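You operate a simulated robot arm through the tools that you are given. There is no shell and no other tool. Be economical: measure what you need, move in short steps, check, and stop when the job is done.

Carry out the task below with a simulated robot arm. There is one attempt and no reset: what you move stays moved.

TASK
Put the brown cork on the teal tile. Then take the packet labelled "pasta" from the top of the small kitchen table and leave it on top of the grey steel saucer.
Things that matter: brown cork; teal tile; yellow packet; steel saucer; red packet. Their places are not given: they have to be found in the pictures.

It is judged by the outcome, as a careful person would: the job done as asked, and still so three seconds after it is handed in. It fails if anything else is knocked over, pushed out of place, dropped, spilled or broken.

THE ROBOT
A 7-joint arm with a two-finger parallel gripper, fixed in place. Base frame: the origin is at the foot of the arm, x ahead of it, y to its left, z up; the work surface is at about z = 780. Lengths are in mm, angles in rad, forces in N, time in s.
With the tool pointing down near the work surface it reaches from about 300 to 700 mm from the base axis. Its first joint turns from -1.152 to 1.152 rad. Payload 1.57 kg.
Tool frame: the origin (TCP) lies between the finger pads and is the grasp point; the fingertips stand 30 mm ahead of it; z points along the fingers, y is the line along which they close. The gripper opens to 110 mm. The fingers are 24 mm wide and 12 mm thick; the gripper's body (48 by 112 mm) begins 78 mm behind the TCP.
Orientation is that of the tool frame in the base frame, as a unit quaternion [x, y, z, w]. With the fingers straight down and closing along the base's y, the tool's x points along the base's -x, its y along +y and its z along -z.

THE INTERFACE
- The arm moves only by the tool arm_command. Its argument "moves" is a list of rows, each an object of numbers (a shift or turn left out is 0, a gripper value left out holds the last): "tx", "ty", "tz": the shift along the tool's x, y, z in m; "rx", "ry", "rz": the turn, a rotation vector about the tool's x, y, z in rad; "fingers": the closure, from 0 (fully open) to 1 (shut). In form: [{"tx": .., "ty": .., "tz": .., "rx": .., "ry": .., "rz": .., "fingers": ..}, ...]. A call has 1 to 20 rows; each row is the pose to reach, as a shift and turn from the pose commanded when the call began, along the tool's axes at that moment. A row lasts 0.2 s, in which the tool goes at most 50 mm and 0.15 rad; a call with a longer step from one row to the next is refused whole, and so is a gripper value outside its range. A pose out of reach is approached as far as the arm can. The call stops where the force on the tool passes 40 N (or 10 N more than at its start, if that is more) or the arm is blocked; 0.2 s more then pass. The fingers move at their own pace (about 108 mm/s each) and stop on an object; they squeeze with about 39 N. The grip force told is the motor's: it shows also when the fingers shut on nothing. Time passes only in rows, and 0.2 s behind the last, so rows that repeat a pose let the fingers close. It gives the time, the measured TCP pose, the force on the tool (base axes), the opening and the grip force at its end, in the units of the frame above (readings bear some noise).
- Cameras (640 x 400 px; columns grow to the right, rows downward): "scene" is fixed at [166, -397, 1393.7]; the picture's right is [0.72, -0.69, 0.00], its down [-0.46, -0.48, -0.75] and it looks along [0.52, 0.54, -0.66] (base axes); focal length 341 px, centre (320, 200). "wrist" rides on the gripper at [-36, 0, -80] in the tool frame; the picture's right is [0.00, -1.00, 0.00], its down [0.97, 0.00, -0.24] and it looks along [0.24, 0.00, 0.97] (tool axes); focal length 218 px, centre (320, 200).
- grab_frame(camera): a new picture of that camera. No time passes.
- measure_at(camera, pixels): for up to 12 pixels [column, row] of the newest picture of that camera ("zoom" is the newest enlarged one), the place [x, y, z] in the base frame of the surface seen there, good to about 3 mm. No time passes.
- close_up(camera, box): a new picture of the part [left, top, right, bottom] of that camera's present view, enlarged. No time passes.
- job_done(): hands the job in; it is judged then, once.

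Work in short steps. Measure before you move; look again where a grasp or a placing could have gone wrong, and mend it. You have 80 turns and 34 pictures in all, the two below and enlarged ones among them. Open the gripper and draw the arm clear of the work before you hand the job in, unless the task says otherwise; then end with one line.

The tools are called after "Request:" as a command line: name --argument value ..., lists and objects as JSON in quotes. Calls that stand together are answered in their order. arm_command: Moves the arm, as the interface text tells. Its arguments: {"type":"object","properties":{"moves":{"type":"array"}},"required":["moves"]} The other tools are called the same way: grab_frame (camera) takes a picture; measure_at (camera, pixels) gives the place of the surface under pixels of a picture; close_up (camera, box) takes an enlarged picture of a part of a camera's view; job_done () hands the job in.

At the start:

```text
time: 0.0
ee_pos: [421.7, -31.0, 1117.5]
orientation: [0.0, 1.0, 0.0, 0.001]
wrist_force: [0.3, -0.2, 0.0]
opening: 109.9
grip_force: 0.0
```

scene: 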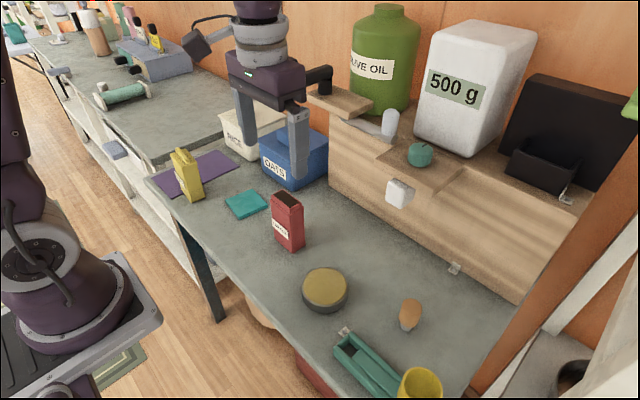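
wrist: 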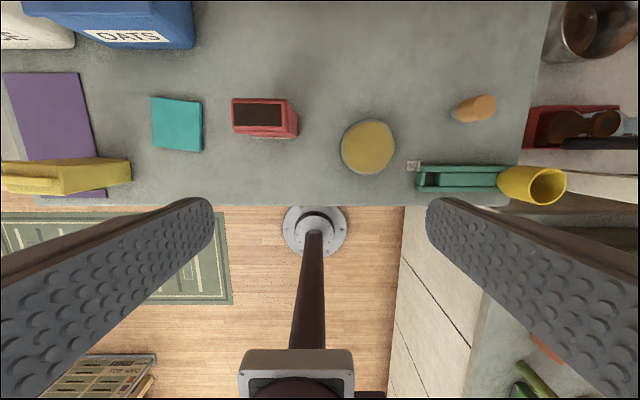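

The yellow packet is near (187,175), the red one near (288,220), the cork near (410,315) and the teal tile near (246,204). I'll enlarge these to read the labels and find the saucer.

Request:
close_up --camera "scene" --box '[140, 130, 320, 260]'

Request:
close_up --camera "scene" --box '[280, 240, 460, 400]'

Request:
measure_at --camera "scene" --pixels '[[246, 204], [230, 204], [246, 191], [266, 205], [245, 217], [324, 282], [304, 285], [345, 283], [412, 302], [408, 326], [287, 197], [190, 160]]'

Request:
measure_at --camera "wrist" --pixels '[[485, 107], [460, 110], [475, 97], [477, 120], [343, 148], [394, 148], [368, 122], [368, 172], [258, 112], [65, 165], [20, 185], [125, 160]]'

```text
3.08 times, centred on (230, 195) of scene
```

zoom: 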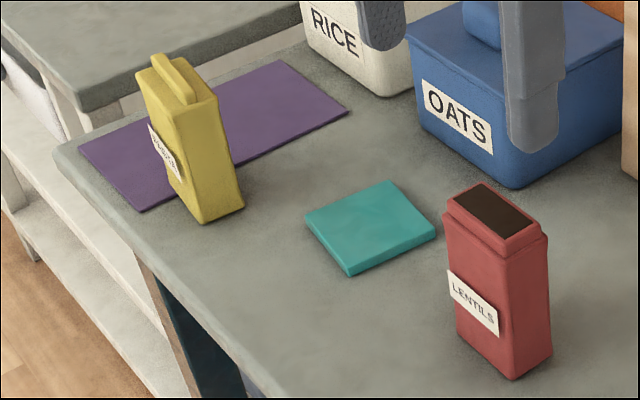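

```text
2.50 times, centred on (370, 320) of scene
```

zoom: 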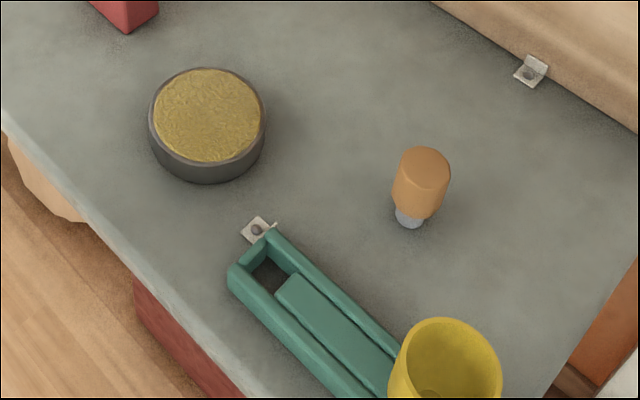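

```text
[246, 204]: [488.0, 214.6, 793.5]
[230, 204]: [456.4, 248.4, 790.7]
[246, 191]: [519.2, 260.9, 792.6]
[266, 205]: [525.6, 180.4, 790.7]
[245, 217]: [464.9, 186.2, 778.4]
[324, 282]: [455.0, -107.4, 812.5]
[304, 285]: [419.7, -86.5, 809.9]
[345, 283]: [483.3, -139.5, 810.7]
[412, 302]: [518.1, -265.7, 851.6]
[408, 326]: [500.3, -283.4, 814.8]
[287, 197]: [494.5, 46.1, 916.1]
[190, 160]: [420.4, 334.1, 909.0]
```

```text
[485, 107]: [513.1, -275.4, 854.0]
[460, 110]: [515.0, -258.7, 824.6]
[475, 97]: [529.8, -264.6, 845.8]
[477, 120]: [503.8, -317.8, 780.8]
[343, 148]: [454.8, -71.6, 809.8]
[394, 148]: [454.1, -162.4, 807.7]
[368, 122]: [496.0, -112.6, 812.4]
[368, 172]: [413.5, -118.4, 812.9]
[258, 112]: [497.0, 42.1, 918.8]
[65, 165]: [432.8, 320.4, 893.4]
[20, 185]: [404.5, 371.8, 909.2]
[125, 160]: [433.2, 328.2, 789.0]
```

The red packet reads LENTILS. I'll enlarge the yellow label and the surroundings, since the saucer and cork still need confirming.

Request:
close_up --camera "scene" --box '[165, 145, 215, 205]'

Request:
close_up --camera "wrist" --box '[320, 60, 640, 220]'

Request:
close_up --camera "wrist" --box '[0, 60, 320, 220]'

```text
6.67 times, centred on (190, 175) of scene
```

zoom: 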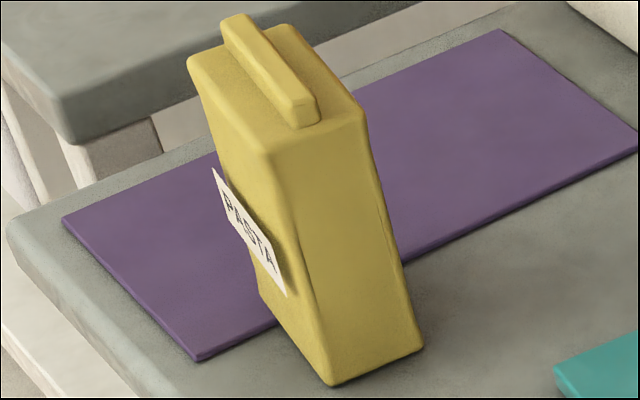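

```text
2.00 times, centred on (480, 140) of wrist
```

zoom: 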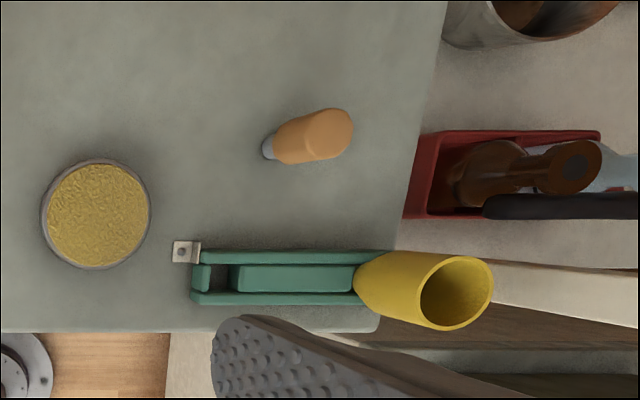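

```text
2.00 times, centred on (160, 140) of wrist
```

zoom: 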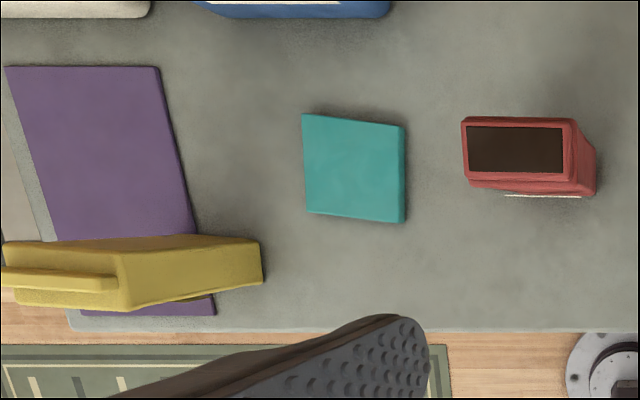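

Yellow is PASTA, and the saucer is the round steel dish at (325,290). I'll measure the cork and the packet in detail.

Request:
close_up --camera "scene" --box '[380, 285, 440, 345]'

Request:
measure_at --camera "scene" --pixels '[[411, 301], [404, 303], [419, 304], [411, 307], [411, 299], [409, 320], [402, 318], [415, 319], [406, 329], [402, 328], [411, 330], [325, 308]]'

Request:
measure_at --camera "wrist" --pixels '[[4, 182], [55, 181], [60, 202], [8, 208], [5, 196], [62, 192], [128, 178], [100, 197], [153, 120], [200, 130], [200, 169], [154, 164]]'

Request:
measure_at --camera "scene" --pixels '[[171, 155], [180, 167], [191, 164], [185, 151], [178, 149], [188, 162], [191, 201], [202, 197], [189, 198], [187, 190], [200, 190], [175, 152]]'

```text
6.67 times, centred on (410, 315) of scene
```

zoom: 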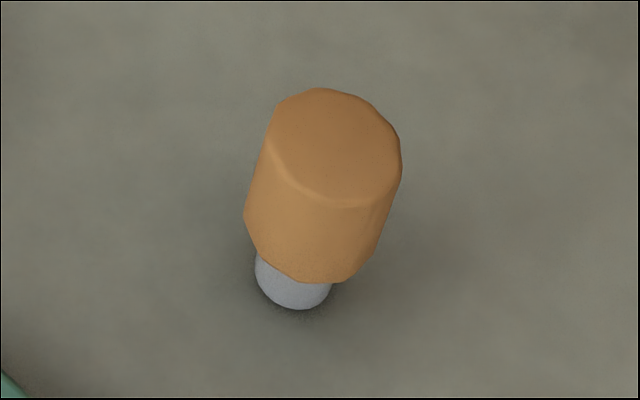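

```text
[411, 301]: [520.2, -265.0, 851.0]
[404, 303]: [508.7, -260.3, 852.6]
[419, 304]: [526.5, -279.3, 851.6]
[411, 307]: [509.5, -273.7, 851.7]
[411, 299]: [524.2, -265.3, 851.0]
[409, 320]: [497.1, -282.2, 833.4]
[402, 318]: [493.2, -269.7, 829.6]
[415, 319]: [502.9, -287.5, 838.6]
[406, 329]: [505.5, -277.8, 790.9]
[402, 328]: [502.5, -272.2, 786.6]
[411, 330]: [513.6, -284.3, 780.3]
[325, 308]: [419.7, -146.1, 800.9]
```

```text
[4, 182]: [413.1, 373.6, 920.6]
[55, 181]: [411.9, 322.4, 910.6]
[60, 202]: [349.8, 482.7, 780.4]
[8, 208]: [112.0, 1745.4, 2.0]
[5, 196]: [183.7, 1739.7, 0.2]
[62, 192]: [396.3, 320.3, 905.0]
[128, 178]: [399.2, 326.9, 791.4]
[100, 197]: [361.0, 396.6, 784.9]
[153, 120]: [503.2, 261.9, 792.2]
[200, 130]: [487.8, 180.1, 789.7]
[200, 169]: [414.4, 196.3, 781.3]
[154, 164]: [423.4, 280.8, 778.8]
```

```text
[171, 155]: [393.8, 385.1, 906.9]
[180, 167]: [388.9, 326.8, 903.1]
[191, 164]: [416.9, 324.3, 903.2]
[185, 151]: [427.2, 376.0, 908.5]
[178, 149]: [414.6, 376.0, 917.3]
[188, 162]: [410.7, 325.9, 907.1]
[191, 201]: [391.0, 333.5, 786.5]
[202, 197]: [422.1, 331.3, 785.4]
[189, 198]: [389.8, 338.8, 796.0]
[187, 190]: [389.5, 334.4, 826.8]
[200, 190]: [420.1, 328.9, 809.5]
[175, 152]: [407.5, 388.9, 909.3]
```

The cork stands upright at about (514,-271), top at z 852. I'll move over it and look before going down.

Request:
arm_command --moves '[{"tx": -0.016, "ty": -0.04, "fingers": 0}, {"tx": -0.032, "ty": -0.08}, {"tx": -0.048, "ty": -0.12}, {"tx": -0.063, "ty": -0.16}, {"tx": -0.078, "ty": -0.2}, {"tx": -0.0925, "ty": -0.24}, {"tx": -0.0925, "ty": -0.24, "tz": 0.045}, {"tx": -0.0925, "ty": -0.24, "tz": 0.09}, {"tx": -0.0925, "ty": -0.24, "tz": 0.135}, {"tx": -0.0925, "ty": -0.24, "tz": 0.18}, {"tx": -0.0925, "ty": -0.24, "tz": 0.18}]'

Request:
grab_frame --camera "wrist"

```text
time: 2.4
ee_pos: [513.1, -271.2, 937.2]
orientation: [0.0, 1.0, 0.001, -0.001]
wrist_force: [-0.4, 0.4, -0.4]
opening: 109.8
grip_force: 0.1
```

```text
25 pictures are left
```

wrist: 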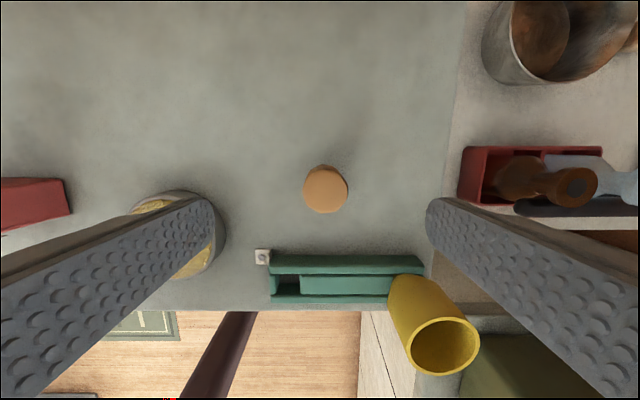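

The cork is centred between the fingers at (325,189). I'll measure its edges, then descend.

Request:
measure_at --camera "wrist" --pixels '[[325, 189], [306, 188], [345, 190], [324, 170], [326, 208], [420, 290], [475, 200], [600, 180]]'

```text
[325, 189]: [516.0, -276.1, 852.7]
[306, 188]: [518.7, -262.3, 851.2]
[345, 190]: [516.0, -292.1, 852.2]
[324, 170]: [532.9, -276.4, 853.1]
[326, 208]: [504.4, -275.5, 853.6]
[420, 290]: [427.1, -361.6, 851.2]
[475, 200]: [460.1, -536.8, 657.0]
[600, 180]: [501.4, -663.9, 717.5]
```

Request:
arm_command --moves '[{"tx": -0.004, "ty": -0.005, "tz": 0.04}, {"tx": -0.004, "ty": -0.005, "tz": 0.08}, {"tx": -0.004, "ty": -0.005, "tz": 0.105}, {"tx": -0.004, "ty": -0.005, "tz": 0.105}, {"tx": -0.004, "ty": -0.005, "tz": 0.105, "fingers": 1}, {"tx": -0.004, "ty": -0.005, "tz": 0.105}, {"tx": -0.004, "ty": -0.005, "tz": 0.105}, {"tx": -0.004, "ty": -0.005, "tz": 0.105}]'

```text
time: 4.2
ee_pos: [521.0, -275.8, 831.1]
orientation: [0.0, 1.0, 0.0, 0.0]
wrist_force: [-0.4, -0.9, -0.6]
opening: 34.2
grip_force: 38.5
```

Gripped at 34 mm. I'll lift slowly and look.

Request:
arm_command --moves '[{"tz": -0.02}, {"tz": -0.05}, {"tz": -0.08}, {"tz": -0.08}]'

Request:
grab_frame --camera "scene"

```text
time: 5.2
ee_pos: [519.5, -275.0, 912.5]
orientation: [0.0, 1.0, 0.0, 0.0]
wrist_force: [1.0, 0.1, 0.2]
opening: 34.1
grip_force: 39.0
```

```text
24 pictures are left
```

scene: 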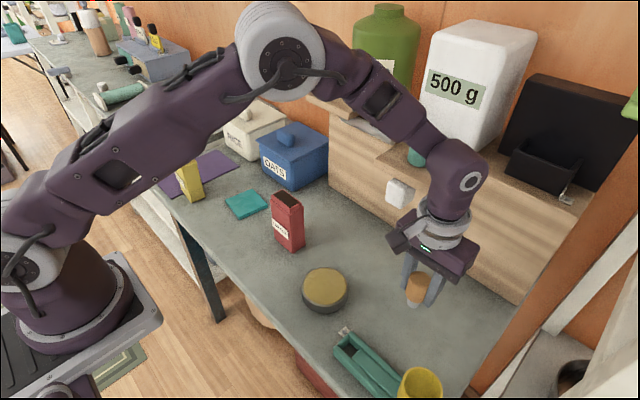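

The whole cork, stem included, is in the gripper. I'll rise above the red packet (top about 918) and carry it to over the tile.

Request:
arm_command --moves '[{"tz": -0.04}, {"tz": -0.08}, {"tz": -0.12}, {"ty": 0.04, "tz": -0.12}, {"ty": 0.085, "tz": -0.12}, {"ty": 0.13, "tz": -0.12, "tx": 0.01}, {"ty": 0.175, "tz": -0.12, "tx": 0.02}, {"ty": 0.22, "tz": -0.12, "tx": 0.028}, {"ty": 0.265, "tz": -0.12, "tx": 0.028}, {"ty": 0.31, "tz": -0.12, "tx": 0.028}, {"ty": 0.355, "tz": -0.12, "tx": 0.028}, {"ty": 0.4, "tz": -0.12, "tx": 0.028}, {"ty": 0.44, "tz": -0.12, "tx": 0.028}, {"ty": 0.475, "tz": -0.12, "tx": 0.028}, {"ty": 0.493, "tz": -0.12, "tx": 0.028}, {"ty": 0.493, "tz": -0.12, "tx": 0.028}]'

Request:
grab_frame --camera "wrist"

Request:
grab_frame --camera "scene"

```text
time: 8.6
ee_pos: [490.7, 218.0, 1034.4]
orientation: [0.0, 1.0, 0.001, -0.001]
wrist_force: [-0.4, -0.1, -0.9]
opening: 34.1
grip_force: 38.6
```

```text
23 pictures are left
```

wrist: 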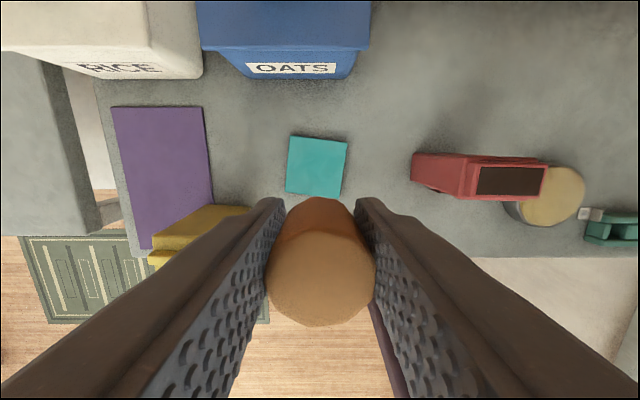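

```text
22 pictures are left
```

scene: 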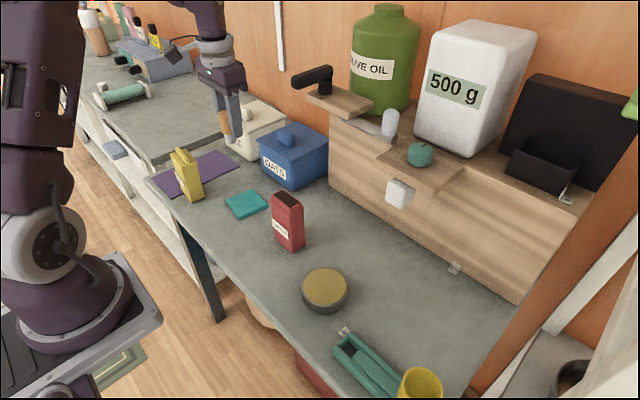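

Request:
measure_at --camera "wrist" --pixels '[[318, 165], [292, 139], [346, 144], [341, 194], [288, 190], [300, 75], [295, 55], [415, 180], [200, 213]]'

```text
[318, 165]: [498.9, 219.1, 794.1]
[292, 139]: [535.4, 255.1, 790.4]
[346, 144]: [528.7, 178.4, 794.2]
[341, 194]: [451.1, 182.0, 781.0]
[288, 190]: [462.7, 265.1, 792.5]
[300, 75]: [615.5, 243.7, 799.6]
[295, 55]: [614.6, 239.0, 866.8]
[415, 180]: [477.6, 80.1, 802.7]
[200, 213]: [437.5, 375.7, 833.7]
```

The tile centre is about (496,219), top 793. I'll descend to just above it, with the cork foot about 50 mm below the TCP.

Request:
arm_command --moves '[{"tx": -0.005, "ty": 0.001, "tz": 0.045}, {"tx": -0.005, "ty": 0.001, "tz": 0.09}, {"tx": -0.005, "ty": 0.001, "tz": 0.135}, {"tx": -0.005, "ty": 0.001, "tz": 0.17}, {"tx": -0.005, "ty": 0.001, "tz": 0.182}, {"tx": -0.005, "ty": 0.001, "tz": 0.182}]'

Request:
close_up --camera "scene" --box '[180, 130, 320, 240]'

```text
time: 10.0
ee_pos: [497.6, 218.2, 851.4]
orientation: [0.0, 1.0, 0.0, 0.0]
wrist_force: [0.0, -1.1, 0.0]
opening: 34.3
grip_force: 39.0
```

```text
3.64 times, centred on (250, 185) of scene
```

zoom: 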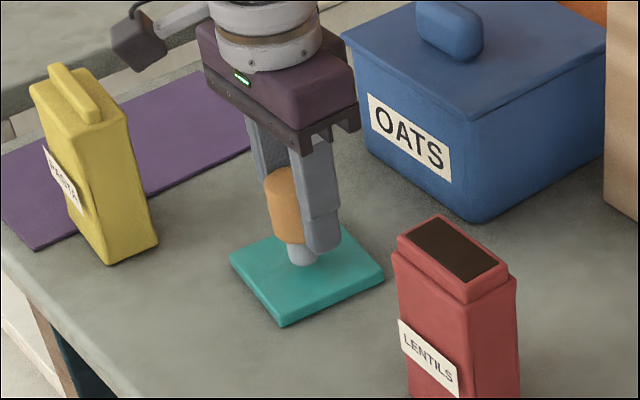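

The cork is just above the tile's middle. I'll lower it in small steps.

Request:
arm_command --moves '[{"tz": 0.002}, {"tz": 0.004}, {"tz": 0.006}, {"tz": 0.006}]'

```text
time: 11.0
ee_pos: [496.0, 218.0, 845.0]
orientation: [0.0, 1.0, 0.0, -0.001]
wrist_force: [-0.3, -0.2, 0.3]
opening: 34.3
grip_force: 39.2
```

Request:
arm_command --moves '[{"tz": 0.001}, {"tz": 0.002}, {"tz": 0.002}]'

```text
time: 11.8
ee_pos: [496.9, 218.6, 842.8]
orientation: [0.0, 1.0, 0.0, 0.0]
wrist_force: [0.8, -0.3, -0.5]
opening: 34.4
grip_force: 38.8
```

Request:
arm_command --moves '[{"tz": 0.001}, {"tz": 0.002}, {"tz": 0.002}]'

Request:
close_up --camera "scene" --box '[220, 165, 280, 225]'

```text
time: 12.6
ee_pos: [496.0, 217.8, 842.6]
orientation: [-0.001, 1.0, 0.0, 0.001]
wrist_force: [-0.9, -6.1, 32.9]
opening: 34.5
grip_force: 38.6
```

```text
6.67 times, centred on (250, 195) of scene
```

zoom: 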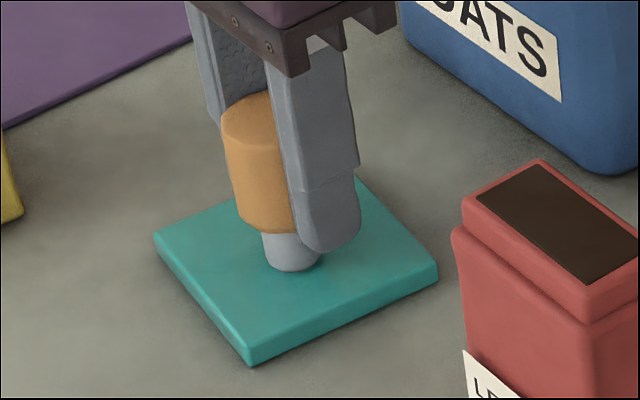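

Contact (33 N). I'll ease up 1.5 mm, open gently, then rise.

Request:
arm_command --moves '[{"tz": -0.0015}, {"tz": -0.0015, "fingers": 0.6}, {"tz": -0.0015, "fingers": 0.4}, {"tz": -0.0015, "fingers": 0.4}, {"tz": -0.0015}, {"tz": -0.03}, {"tz": -0.07}, {"tz": -0.12}, {"tz": -0.16}, {"tz": -0.16}]'

Request:
grab_frame --camera "scene"

```text
time: 14.8
ee_pos: [497.3, 218.4, 1000.3]
orientation: [0.0, 1.0, 0.0, 0.0]
wrist_force: [-0.1, -0.8, 0.5]
opening: 65.8
grip_force: 0.0
```

```text
19 pictures are left
```

scene: 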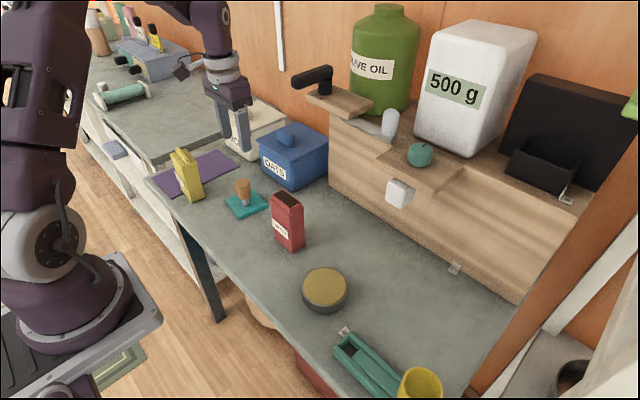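

The cork stands on the tile. Next I'll move over the pasta packet at about (408,357), turning the tool a quarter turn and opening fully.

Request:
arm_command --moves '[{"tz": -0.03, "fingers": 0.4}, {"tx": 0.02, "ty": 0.03, "tz": -0.05, "rz": -0.14}, {"tx": 0.04, "ty": 0.06, "tz": -0.05, "rz": -0.28}, {"tx": 0.06, "ty": 0.09, "tz": -0.05, "rz": -0.42, "fingers": 0}, {"tx": 0.075, "ty": 0.12, "tz": -0.05, "rz": -0.56}, {"tx": 0.089, "ty": 0.139, "tz": -0.05, "rz": -0.7}, {"tx": 0.089, "ty": 0.139, "tz": -0.05, "rz": -0.84}, {"tx": 0.089, "ty": 0.139, "tz": -0.05, "rz": -0.98}, {"tx": 0.089, "ty": 0.139, "tz": -0.05, "rz": -1.12}, {"tx": 0.089, "ty": 0.139, "tz": -0.05, "rz": -1.26}, {"tx": 0.089, "ty": 0.139, "tz": -0.05, "rz": -1.4}, {"tx": 0.089, "ty": 0.139, "tz": -0.05, "rz": -1.5}, {"tx": 0.089, "ty": 0.139, "tz": -0.05, "rz": -1.5708}, {"tx": 0.089, "ty": 0.139, "tz": -0.05, "rz": -1.5708}]'

Request:
grab_frame --camera "wrist"

```text
time: 17.8
ee_pos: [405.9, 358.3, 1051.2]
orientation: [0.707, -0.707, 0.0, 0.0]
wrist_force: [-0.1, -0.8, 0.3]
opening: 110.2
grip_force: 0.1
```

```text
18 pictures are left
```

wrist: 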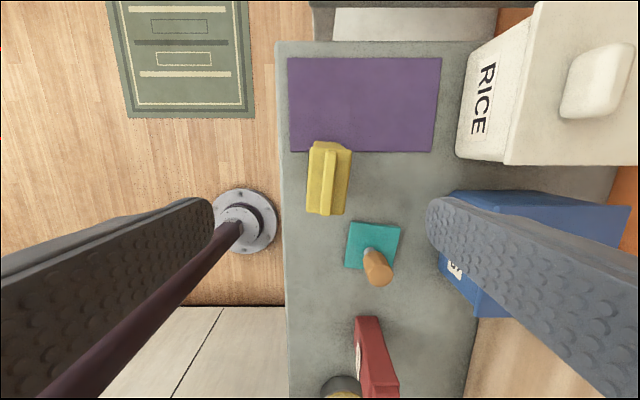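

Request:
close_up --camera "wrist" --box '[290, 130, 370, 230]'

Request:
measure_at --camera "wrist" --pixels '[[312, 150], [309, 205], [350, 155], [341, 209], [330, 178], [315, 178], [342, 185], [318, 143], [445, 280], [485, 200]]'

```text
4.00 times, centred on (330, 180) of wrist
```

zoom: 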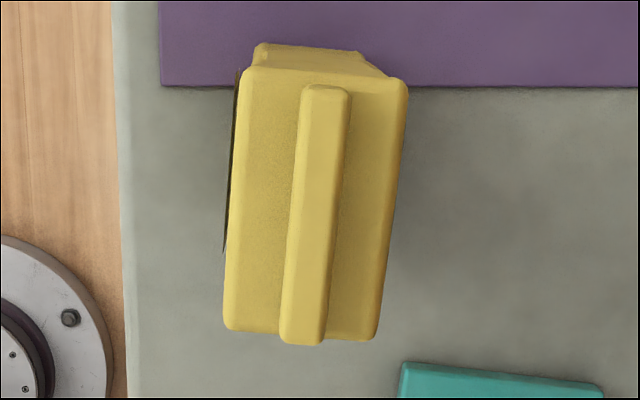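

```text
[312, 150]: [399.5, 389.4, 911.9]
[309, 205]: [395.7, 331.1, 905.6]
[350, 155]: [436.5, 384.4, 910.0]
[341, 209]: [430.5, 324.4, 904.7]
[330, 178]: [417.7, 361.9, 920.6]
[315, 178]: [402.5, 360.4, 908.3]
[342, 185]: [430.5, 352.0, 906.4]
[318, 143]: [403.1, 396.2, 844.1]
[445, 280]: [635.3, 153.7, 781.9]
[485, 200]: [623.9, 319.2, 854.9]
```

The packet's centre is about (415,357), yawed about 0.09 rad, with its far end resting slightly on the mat's edge. I'll align and descend to TCP z of about 872, keeping the body above the ridge.

Request:
arm_command --moves '[{"tx": 0.001, "ty": -0.0085, "rz": 0.09, "tz": 0.03}, {"tx": 0.001, "ty": -0.0085, "rz": 0.09, "tz": 0.07}, {"tx": 0.001, "ty": -0.0085, "rz": 0.09, "tz": 0.11}, {"tx": 0.001, "ty": -0.0085, "rz": 0.09, "tz": 0.15}, {"tx": 0.001, "ty": -0.0085, "rz": 0.09, "tz": 0.179}, {"tx": 0.001, "ty": -0.0085, "rz": 0.09, "tz": 0.179}]'

Request:
grab_frame --camera "wrist"

Request:
close_up --camera "scene" --box '[140, 120, 260, 220]'

```text
time: 19.2
ee_pos: [415.2, 357.4, 870.5]
orientation: [-0.675, 0.738, 0.0, 0.0]
wrist_force: [-0.1, 0.3, 0.7]
opening: 109.9
grip_force: 0.1
```

```text
16 pictures are left
```

wrist: 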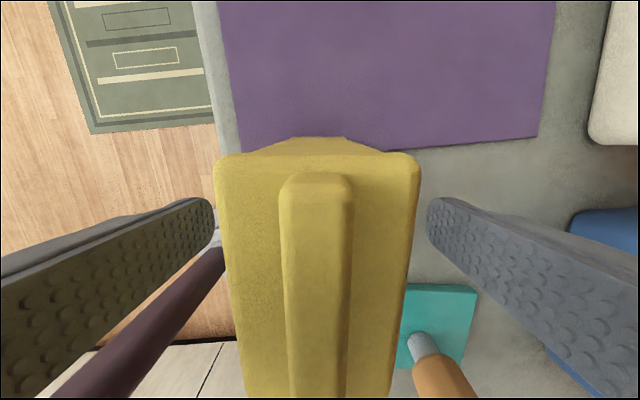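

```text
4.00 times, centred on (200, 170) of scene
```

zoom: 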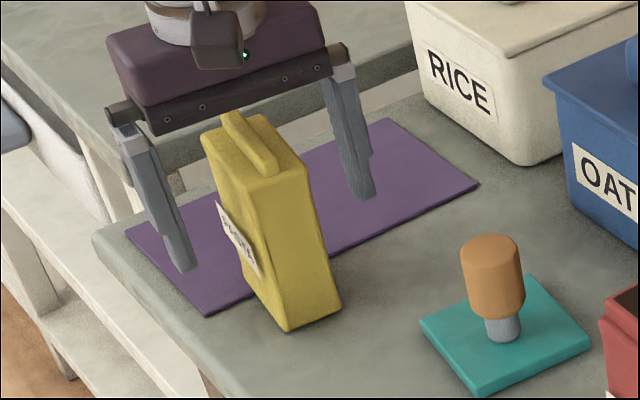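

Aligned and well-centred. Closing the fingers.

Request:
arm_command --moves '[{"fingers": 0.5}, {"fingers": 0.6}, {"fingers": 1}, {"fingers": 1}, {"fingers": 1}, {"fingers": 1}]'

```text
time: 20.6
ee_pos: [416.0, 357.9, 872.6]
orientation: [-0.674, 0.738, 0.0, 0.0]
wrist_force: [-1.7, 0.8, 0.1]
opening: 43.8
grip_force: 39.0
```

Gripped at 44 mm (label included). I'll lift straight up and check.

Request:
arm_command --moves '[{"tz": -0.015}, {"tz": -0.04}, {"tz": -0.08}, {"tz": -0.12}, {"tz": -0.12}]'

Request:
close_up --camera "scene" --box '[120, 80, 280, 220]'

```text
time: 21.8
ee_pos: [414.4, 355.6, 993.4]
orientation: [-0.674, 0.739, 0.0, 0.0]
wrist_force: [0.4, 0.4, -3.2]
opening: 43.8
grip_force: 38.9
```

```text
2.86 times, centred on (200, 150) of scene
```

zoom: 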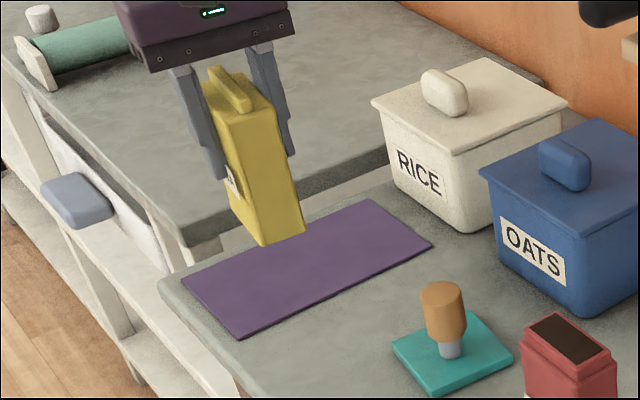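

Request:
measure_at --camera "zoom" --pixels '[[250, 120], [260, 160], [270, 200], [278, 230], [265, 238], [295, 226], [240, 110], [212, 85], [260, 95], [240, 215], [258, 242], [302, 230]]'

```text
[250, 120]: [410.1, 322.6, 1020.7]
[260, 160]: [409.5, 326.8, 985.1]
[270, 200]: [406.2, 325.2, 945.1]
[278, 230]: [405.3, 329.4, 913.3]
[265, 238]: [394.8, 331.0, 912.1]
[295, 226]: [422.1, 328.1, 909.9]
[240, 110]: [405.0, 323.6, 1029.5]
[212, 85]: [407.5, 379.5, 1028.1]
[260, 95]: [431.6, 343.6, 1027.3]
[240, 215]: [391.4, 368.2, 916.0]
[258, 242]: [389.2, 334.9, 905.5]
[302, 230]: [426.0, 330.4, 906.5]
```

The packet hangs upright to within about 0.06 rad, top leaning to -y. I'll raise it, carry it high to over the saucer at about (455,-116), and correct the lean on the way.

Request:
arm_command --moves '[{"tz": -0.035}, {"tz": -0.067}, {"tx": 0.02, "ty": -0.0036, "tz": -0.067}, {"tx": 0.055, "ty": -0.0098, "tz": -0.067}, {"tx": 0.095, "ty": -0.0169, "tz": -0.067, "ry": 0.01}, {"tx": 0.135, "ty": -0.024, "tz": -0.067, "ry": 0.02}, {"tx": 0.175, "ty": -0.0311, "tz": -0.067, "ry": 0.03}, {"tx": 0.215, "ty": -0.0382, "tz": -0.067, "ry": 0.04}, {"tx": 0.255, "ty": -0.0453, "tz": -0.067, "ry": 0.055}, {"tx": 0.295, "ty": -0.0524, "tz": -0.067, "ry": 0.055}, {"tx": 0.335, "ty": -0.0595, "tz": -0.067, "ry": 0.055}, {"tx": 0.375, "ty": -0.0666, "tz": -0.067, "ry": 0.055}, {"tx": 0.415, "ty": -0.0737, "tz": -0.067, "ry": 0.055}, {"tx": 0.45, "ty": -0.08, "tz": -0.067, "ry": 0.055}, {"tx": 0.4675, "ty": -0.083, "tz": -0.067, "ry": 0.055}, {"tx": 0.4675, "ty": -0.083, "tz": -0.067, "ry": 0.055}]'

Request:
grab_frame --camera "scene"

Request:
grab_frame --camera "wrist"

```text
time: 25.2
ee_pos: [455.7, -116.5, 1058.8]
orientation: [-0.675, 0.738, -0.019, -0.02]
wrist_force: [0.2, -0.1, -2.2]
opening: 43.6
grip_force: 39.1
```

```text
13 pictures are left
```

scene: 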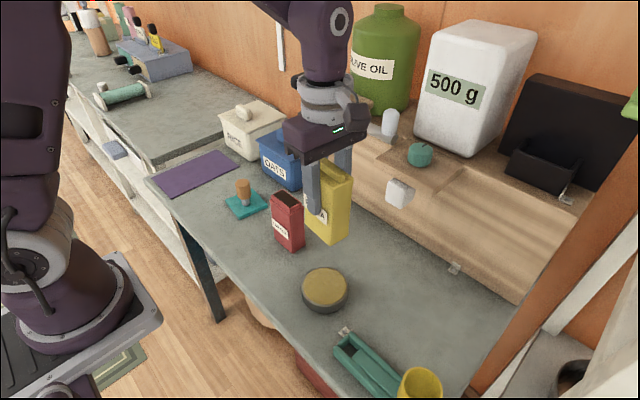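

```text
12 pictures are left
```

wrist: 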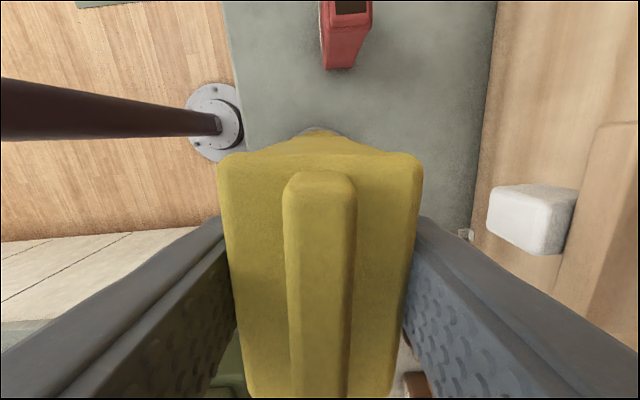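

I'll check the packet's uprightness and the saucer's rim before lowering.

Request:
close_up --camera "scene" --box '[270, 160, 390, 320]'

Request:
measure_at --camera "scene" --pixels '[[304, 286], [347, 285], [324, 268], [326, 304], [310, 275], [341, 274], [313, 300], [340, 298], [325, 286]]'

Request:
measure_at --camera "zoom" --pixels '[[220, 80], [225, 110], [225, 150], [222, 180], [205, 195], [245, 180], [170, 180], [185, 190], [260, 160]]'

```text
2.50 times, centred on (330, 240) of scene
```

zoom: 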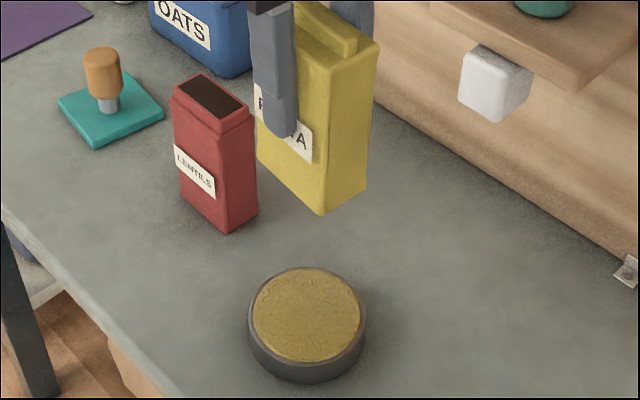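

```text
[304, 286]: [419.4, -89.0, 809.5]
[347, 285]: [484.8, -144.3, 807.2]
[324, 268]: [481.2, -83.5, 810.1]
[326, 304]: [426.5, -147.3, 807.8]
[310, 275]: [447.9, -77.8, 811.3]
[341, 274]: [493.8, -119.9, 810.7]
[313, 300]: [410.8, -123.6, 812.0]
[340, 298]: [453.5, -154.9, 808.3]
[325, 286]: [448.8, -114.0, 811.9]
```

```text
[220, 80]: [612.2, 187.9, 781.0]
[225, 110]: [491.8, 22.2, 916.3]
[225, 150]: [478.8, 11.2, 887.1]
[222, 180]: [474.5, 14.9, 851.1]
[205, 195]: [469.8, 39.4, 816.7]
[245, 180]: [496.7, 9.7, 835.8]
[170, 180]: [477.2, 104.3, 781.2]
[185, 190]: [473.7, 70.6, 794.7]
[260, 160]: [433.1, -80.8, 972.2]
```

Request:
measure_at --camera "zoom" --pixels '[[350, 60], [350, 100], [347, 140], [343, 180], [325, 206], [362, 178], [320, 212], [262, 155], [290, 180], [340, 30], [366, 184]]'

```text
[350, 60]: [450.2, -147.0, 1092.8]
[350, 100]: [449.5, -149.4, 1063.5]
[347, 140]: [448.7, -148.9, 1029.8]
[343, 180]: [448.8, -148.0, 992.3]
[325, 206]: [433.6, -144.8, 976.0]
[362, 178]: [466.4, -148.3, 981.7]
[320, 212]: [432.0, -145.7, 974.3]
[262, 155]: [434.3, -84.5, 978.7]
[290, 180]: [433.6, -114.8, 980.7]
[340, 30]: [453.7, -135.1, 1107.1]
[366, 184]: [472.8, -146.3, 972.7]
```

The packet is upright now, its base centred at about (452,-116) over the saucer centre (452,-117). I'll lower straight down 150 mm, allowing for the tool's slight tilt.

Request:
arm_command --moves '[{"tx": -0.0022, "tz": 0.04}, {"tx": -0.0044, "tz": 0.08}, {"tx": -0.0066, "tz": 0.12}, {"tx": -0.0077, "tz": 0.14}, {"tx": -0.0083, "tz": 0.15}, {"tx": -0.0083, "tz": 0.15}]'

Request:
close_up --camera "scene" --box '[270, 200, 390, 320]'

```text
time: 26.6
ee_pos: [456.8, -115.3, 909.1]
orientation: [-0.674, 0.738, -0.018, -0.02]
wrist_force: [0.7, -0.3, -3.7]
opening: 43.8
grip_force: 39.3
```

```text
3.33 times, centred on (330, 260) of scene
```

zoom: 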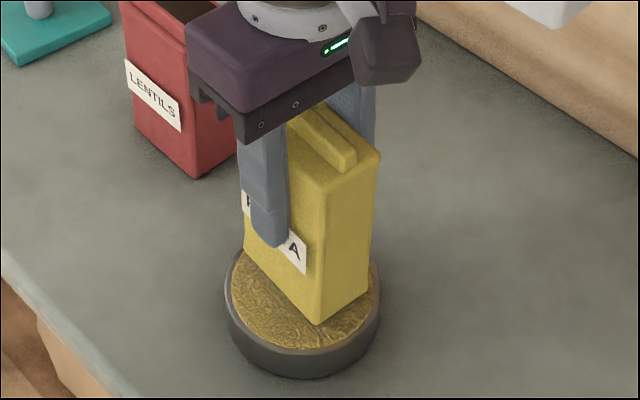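

Request:
measure_at --camera "zoom" --pixels '[[317, 318], [246, 250], [366, 286], [335, 300], [232, 285], [374, 310], [300, 348], [252, 325]]'

```text
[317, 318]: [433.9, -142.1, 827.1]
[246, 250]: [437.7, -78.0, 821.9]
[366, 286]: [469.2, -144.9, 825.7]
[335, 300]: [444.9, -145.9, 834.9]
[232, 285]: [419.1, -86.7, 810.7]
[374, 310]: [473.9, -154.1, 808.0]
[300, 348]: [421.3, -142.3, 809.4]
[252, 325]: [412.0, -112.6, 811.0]
```

The packet is within a few mm of centre, about 10 mm above the saucer. Lowering with a 3 mm correction.

Request:
arm_command --moves '[{"tx": 0.002, "tz": 0.002}, {"tx": 0.0027, "tz": 0.005}, {"tx": 0.0026, "tz": 0.007}, {"tx": 0.0026, "tz": 0.007}]'

```text
time: 27.6
ee_pos: [455.7, -119.1, 902.5]
orientation: [-0.674, 0.738, -0.018, -0.019]
wrist_force: [-0.6, 0.5, -2.9]
opening: 43.9
grip_force: 39.1
```

Request:
arm_command --moves '[{"tz": 0.001}, {"tz": 0.002}, {"tz": 0.002}]'

```text
time: 28.4
ee_pos: [457.0, -119.0, 901.8]
orientation: [-0.675, 0.738, -0.019, -0.02]
wrist_force: [-2.3, 5.4, 30.5]
opening: 44.1
grip_force: 39.1
```

Contact (30 N). I'll look before releasing.

Request:
close_up --camera "scene" --box '[280, 210, 370, 320]'

Request:
measure_at --camera "zoom" --pixels '[[330, 120], [335, 200], [335, 280], [325, 320], [210, 260], [260, 315]]'

```text
3.64 times, centred on (325, 265) of scene
```

zoom: 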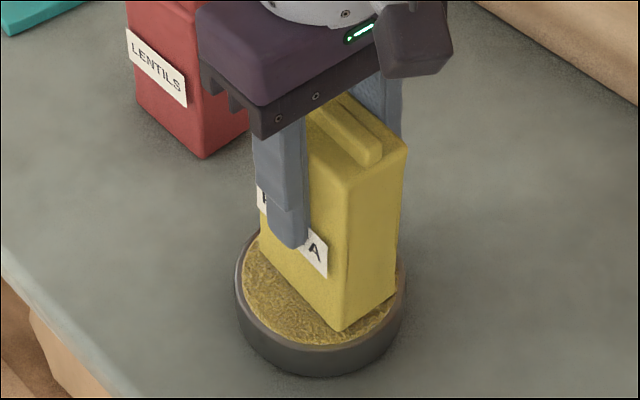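

```text
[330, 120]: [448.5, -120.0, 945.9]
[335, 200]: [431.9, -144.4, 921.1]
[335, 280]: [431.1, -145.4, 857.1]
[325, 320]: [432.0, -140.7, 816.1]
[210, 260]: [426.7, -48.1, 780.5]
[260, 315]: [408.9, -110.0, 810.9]
```

It is fully within the rim and upright. I'll ease off 1 mm and open a little first.

Request:
arm_command --moves '[{"tz": -0.001}, {"tz": -0.001}, {"tz": -0.001, "fingers": 0.56}, {"tz": -0.001, "fingers": 0.5}, {"tz": -0.001, "fingers": 0.5}]'

Request:
close_up --camera "scene" --box '[280, 210, 370, 320]'

```text
time: 29.6
ee_pos: [456.6, -119.3, 900.3]
orientation: [-0.674, 0.738, -0.019, -0.021]
wrist_force: [0.2, -0.5, 0.1]
opening: 55.1
grip_force: 0.0
```

```text
3.64 times, centred on (325, 265) of scene
```

zoom: 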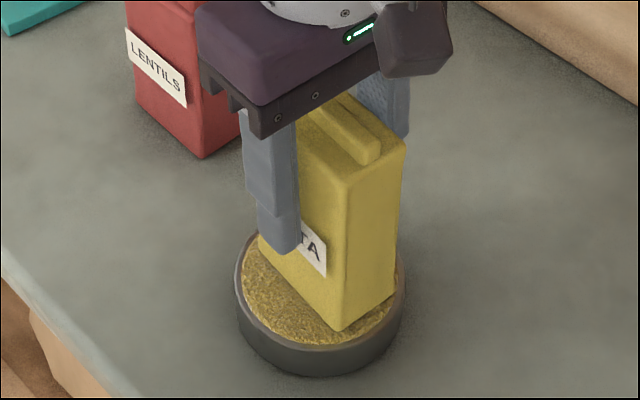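

The packet stands stably. I'll open wider and rise straight up.

Request:
arm_command --moves '[{"fingers": 0.3}, {"fingers": 0.2}, {"fingers": 0.2}, {"tx": 0.0011, "tz": -0.02}, {"tx": 0.0033, "tz": -0.06}, {"tx": 0.0055, "tz": -0.1}, {"tx": 0.0077, "tz": -0.14}, {"tx": 0.0099, "tz": -0.18}, {"tx": 0.0115, "tz": -0.21}, {"tx": 0.0115, "tz": -0.21}, {"tx": 0.0115, "tz": -0.21}]'

Request:
grab_frame --camera "scene"

Request:
grab_frame --camera "wrist"

```text
time: 32.0
ee_pos: [457.1, -119.9, 1112.6]
orientation: [-0.675, 0.737, -0.019, -0.02]
wrist_force: [-0.2, -0.1, -0.6]
opening: 88.0
grip_force: 0.0
```

```text
7 pictures are left
```

scene: 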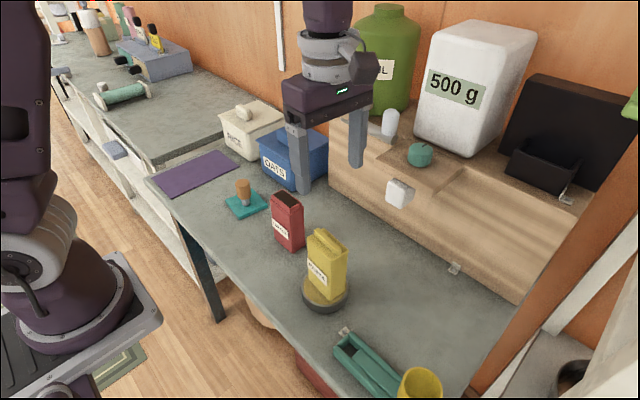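

```text
6 pictures are left
```

wrist: 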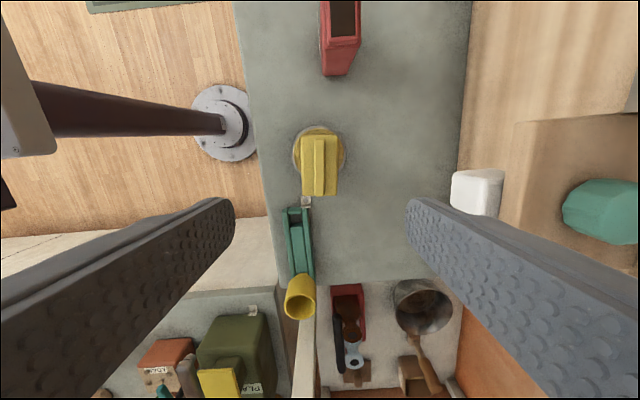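

The cork stands on the teal tile at (243,192) and the pasta packet stands on the saucer at (326,265). Nothing else has moved, the gripper is open and the arm is clear, so I'm handing in.

Request:
job_done

```text
The job is handed in.
```

The brown cork is on the teal tile and the packet labelled "pasta" is standing on the grey steel saucer; the last pictures showed nothing else disturbed.
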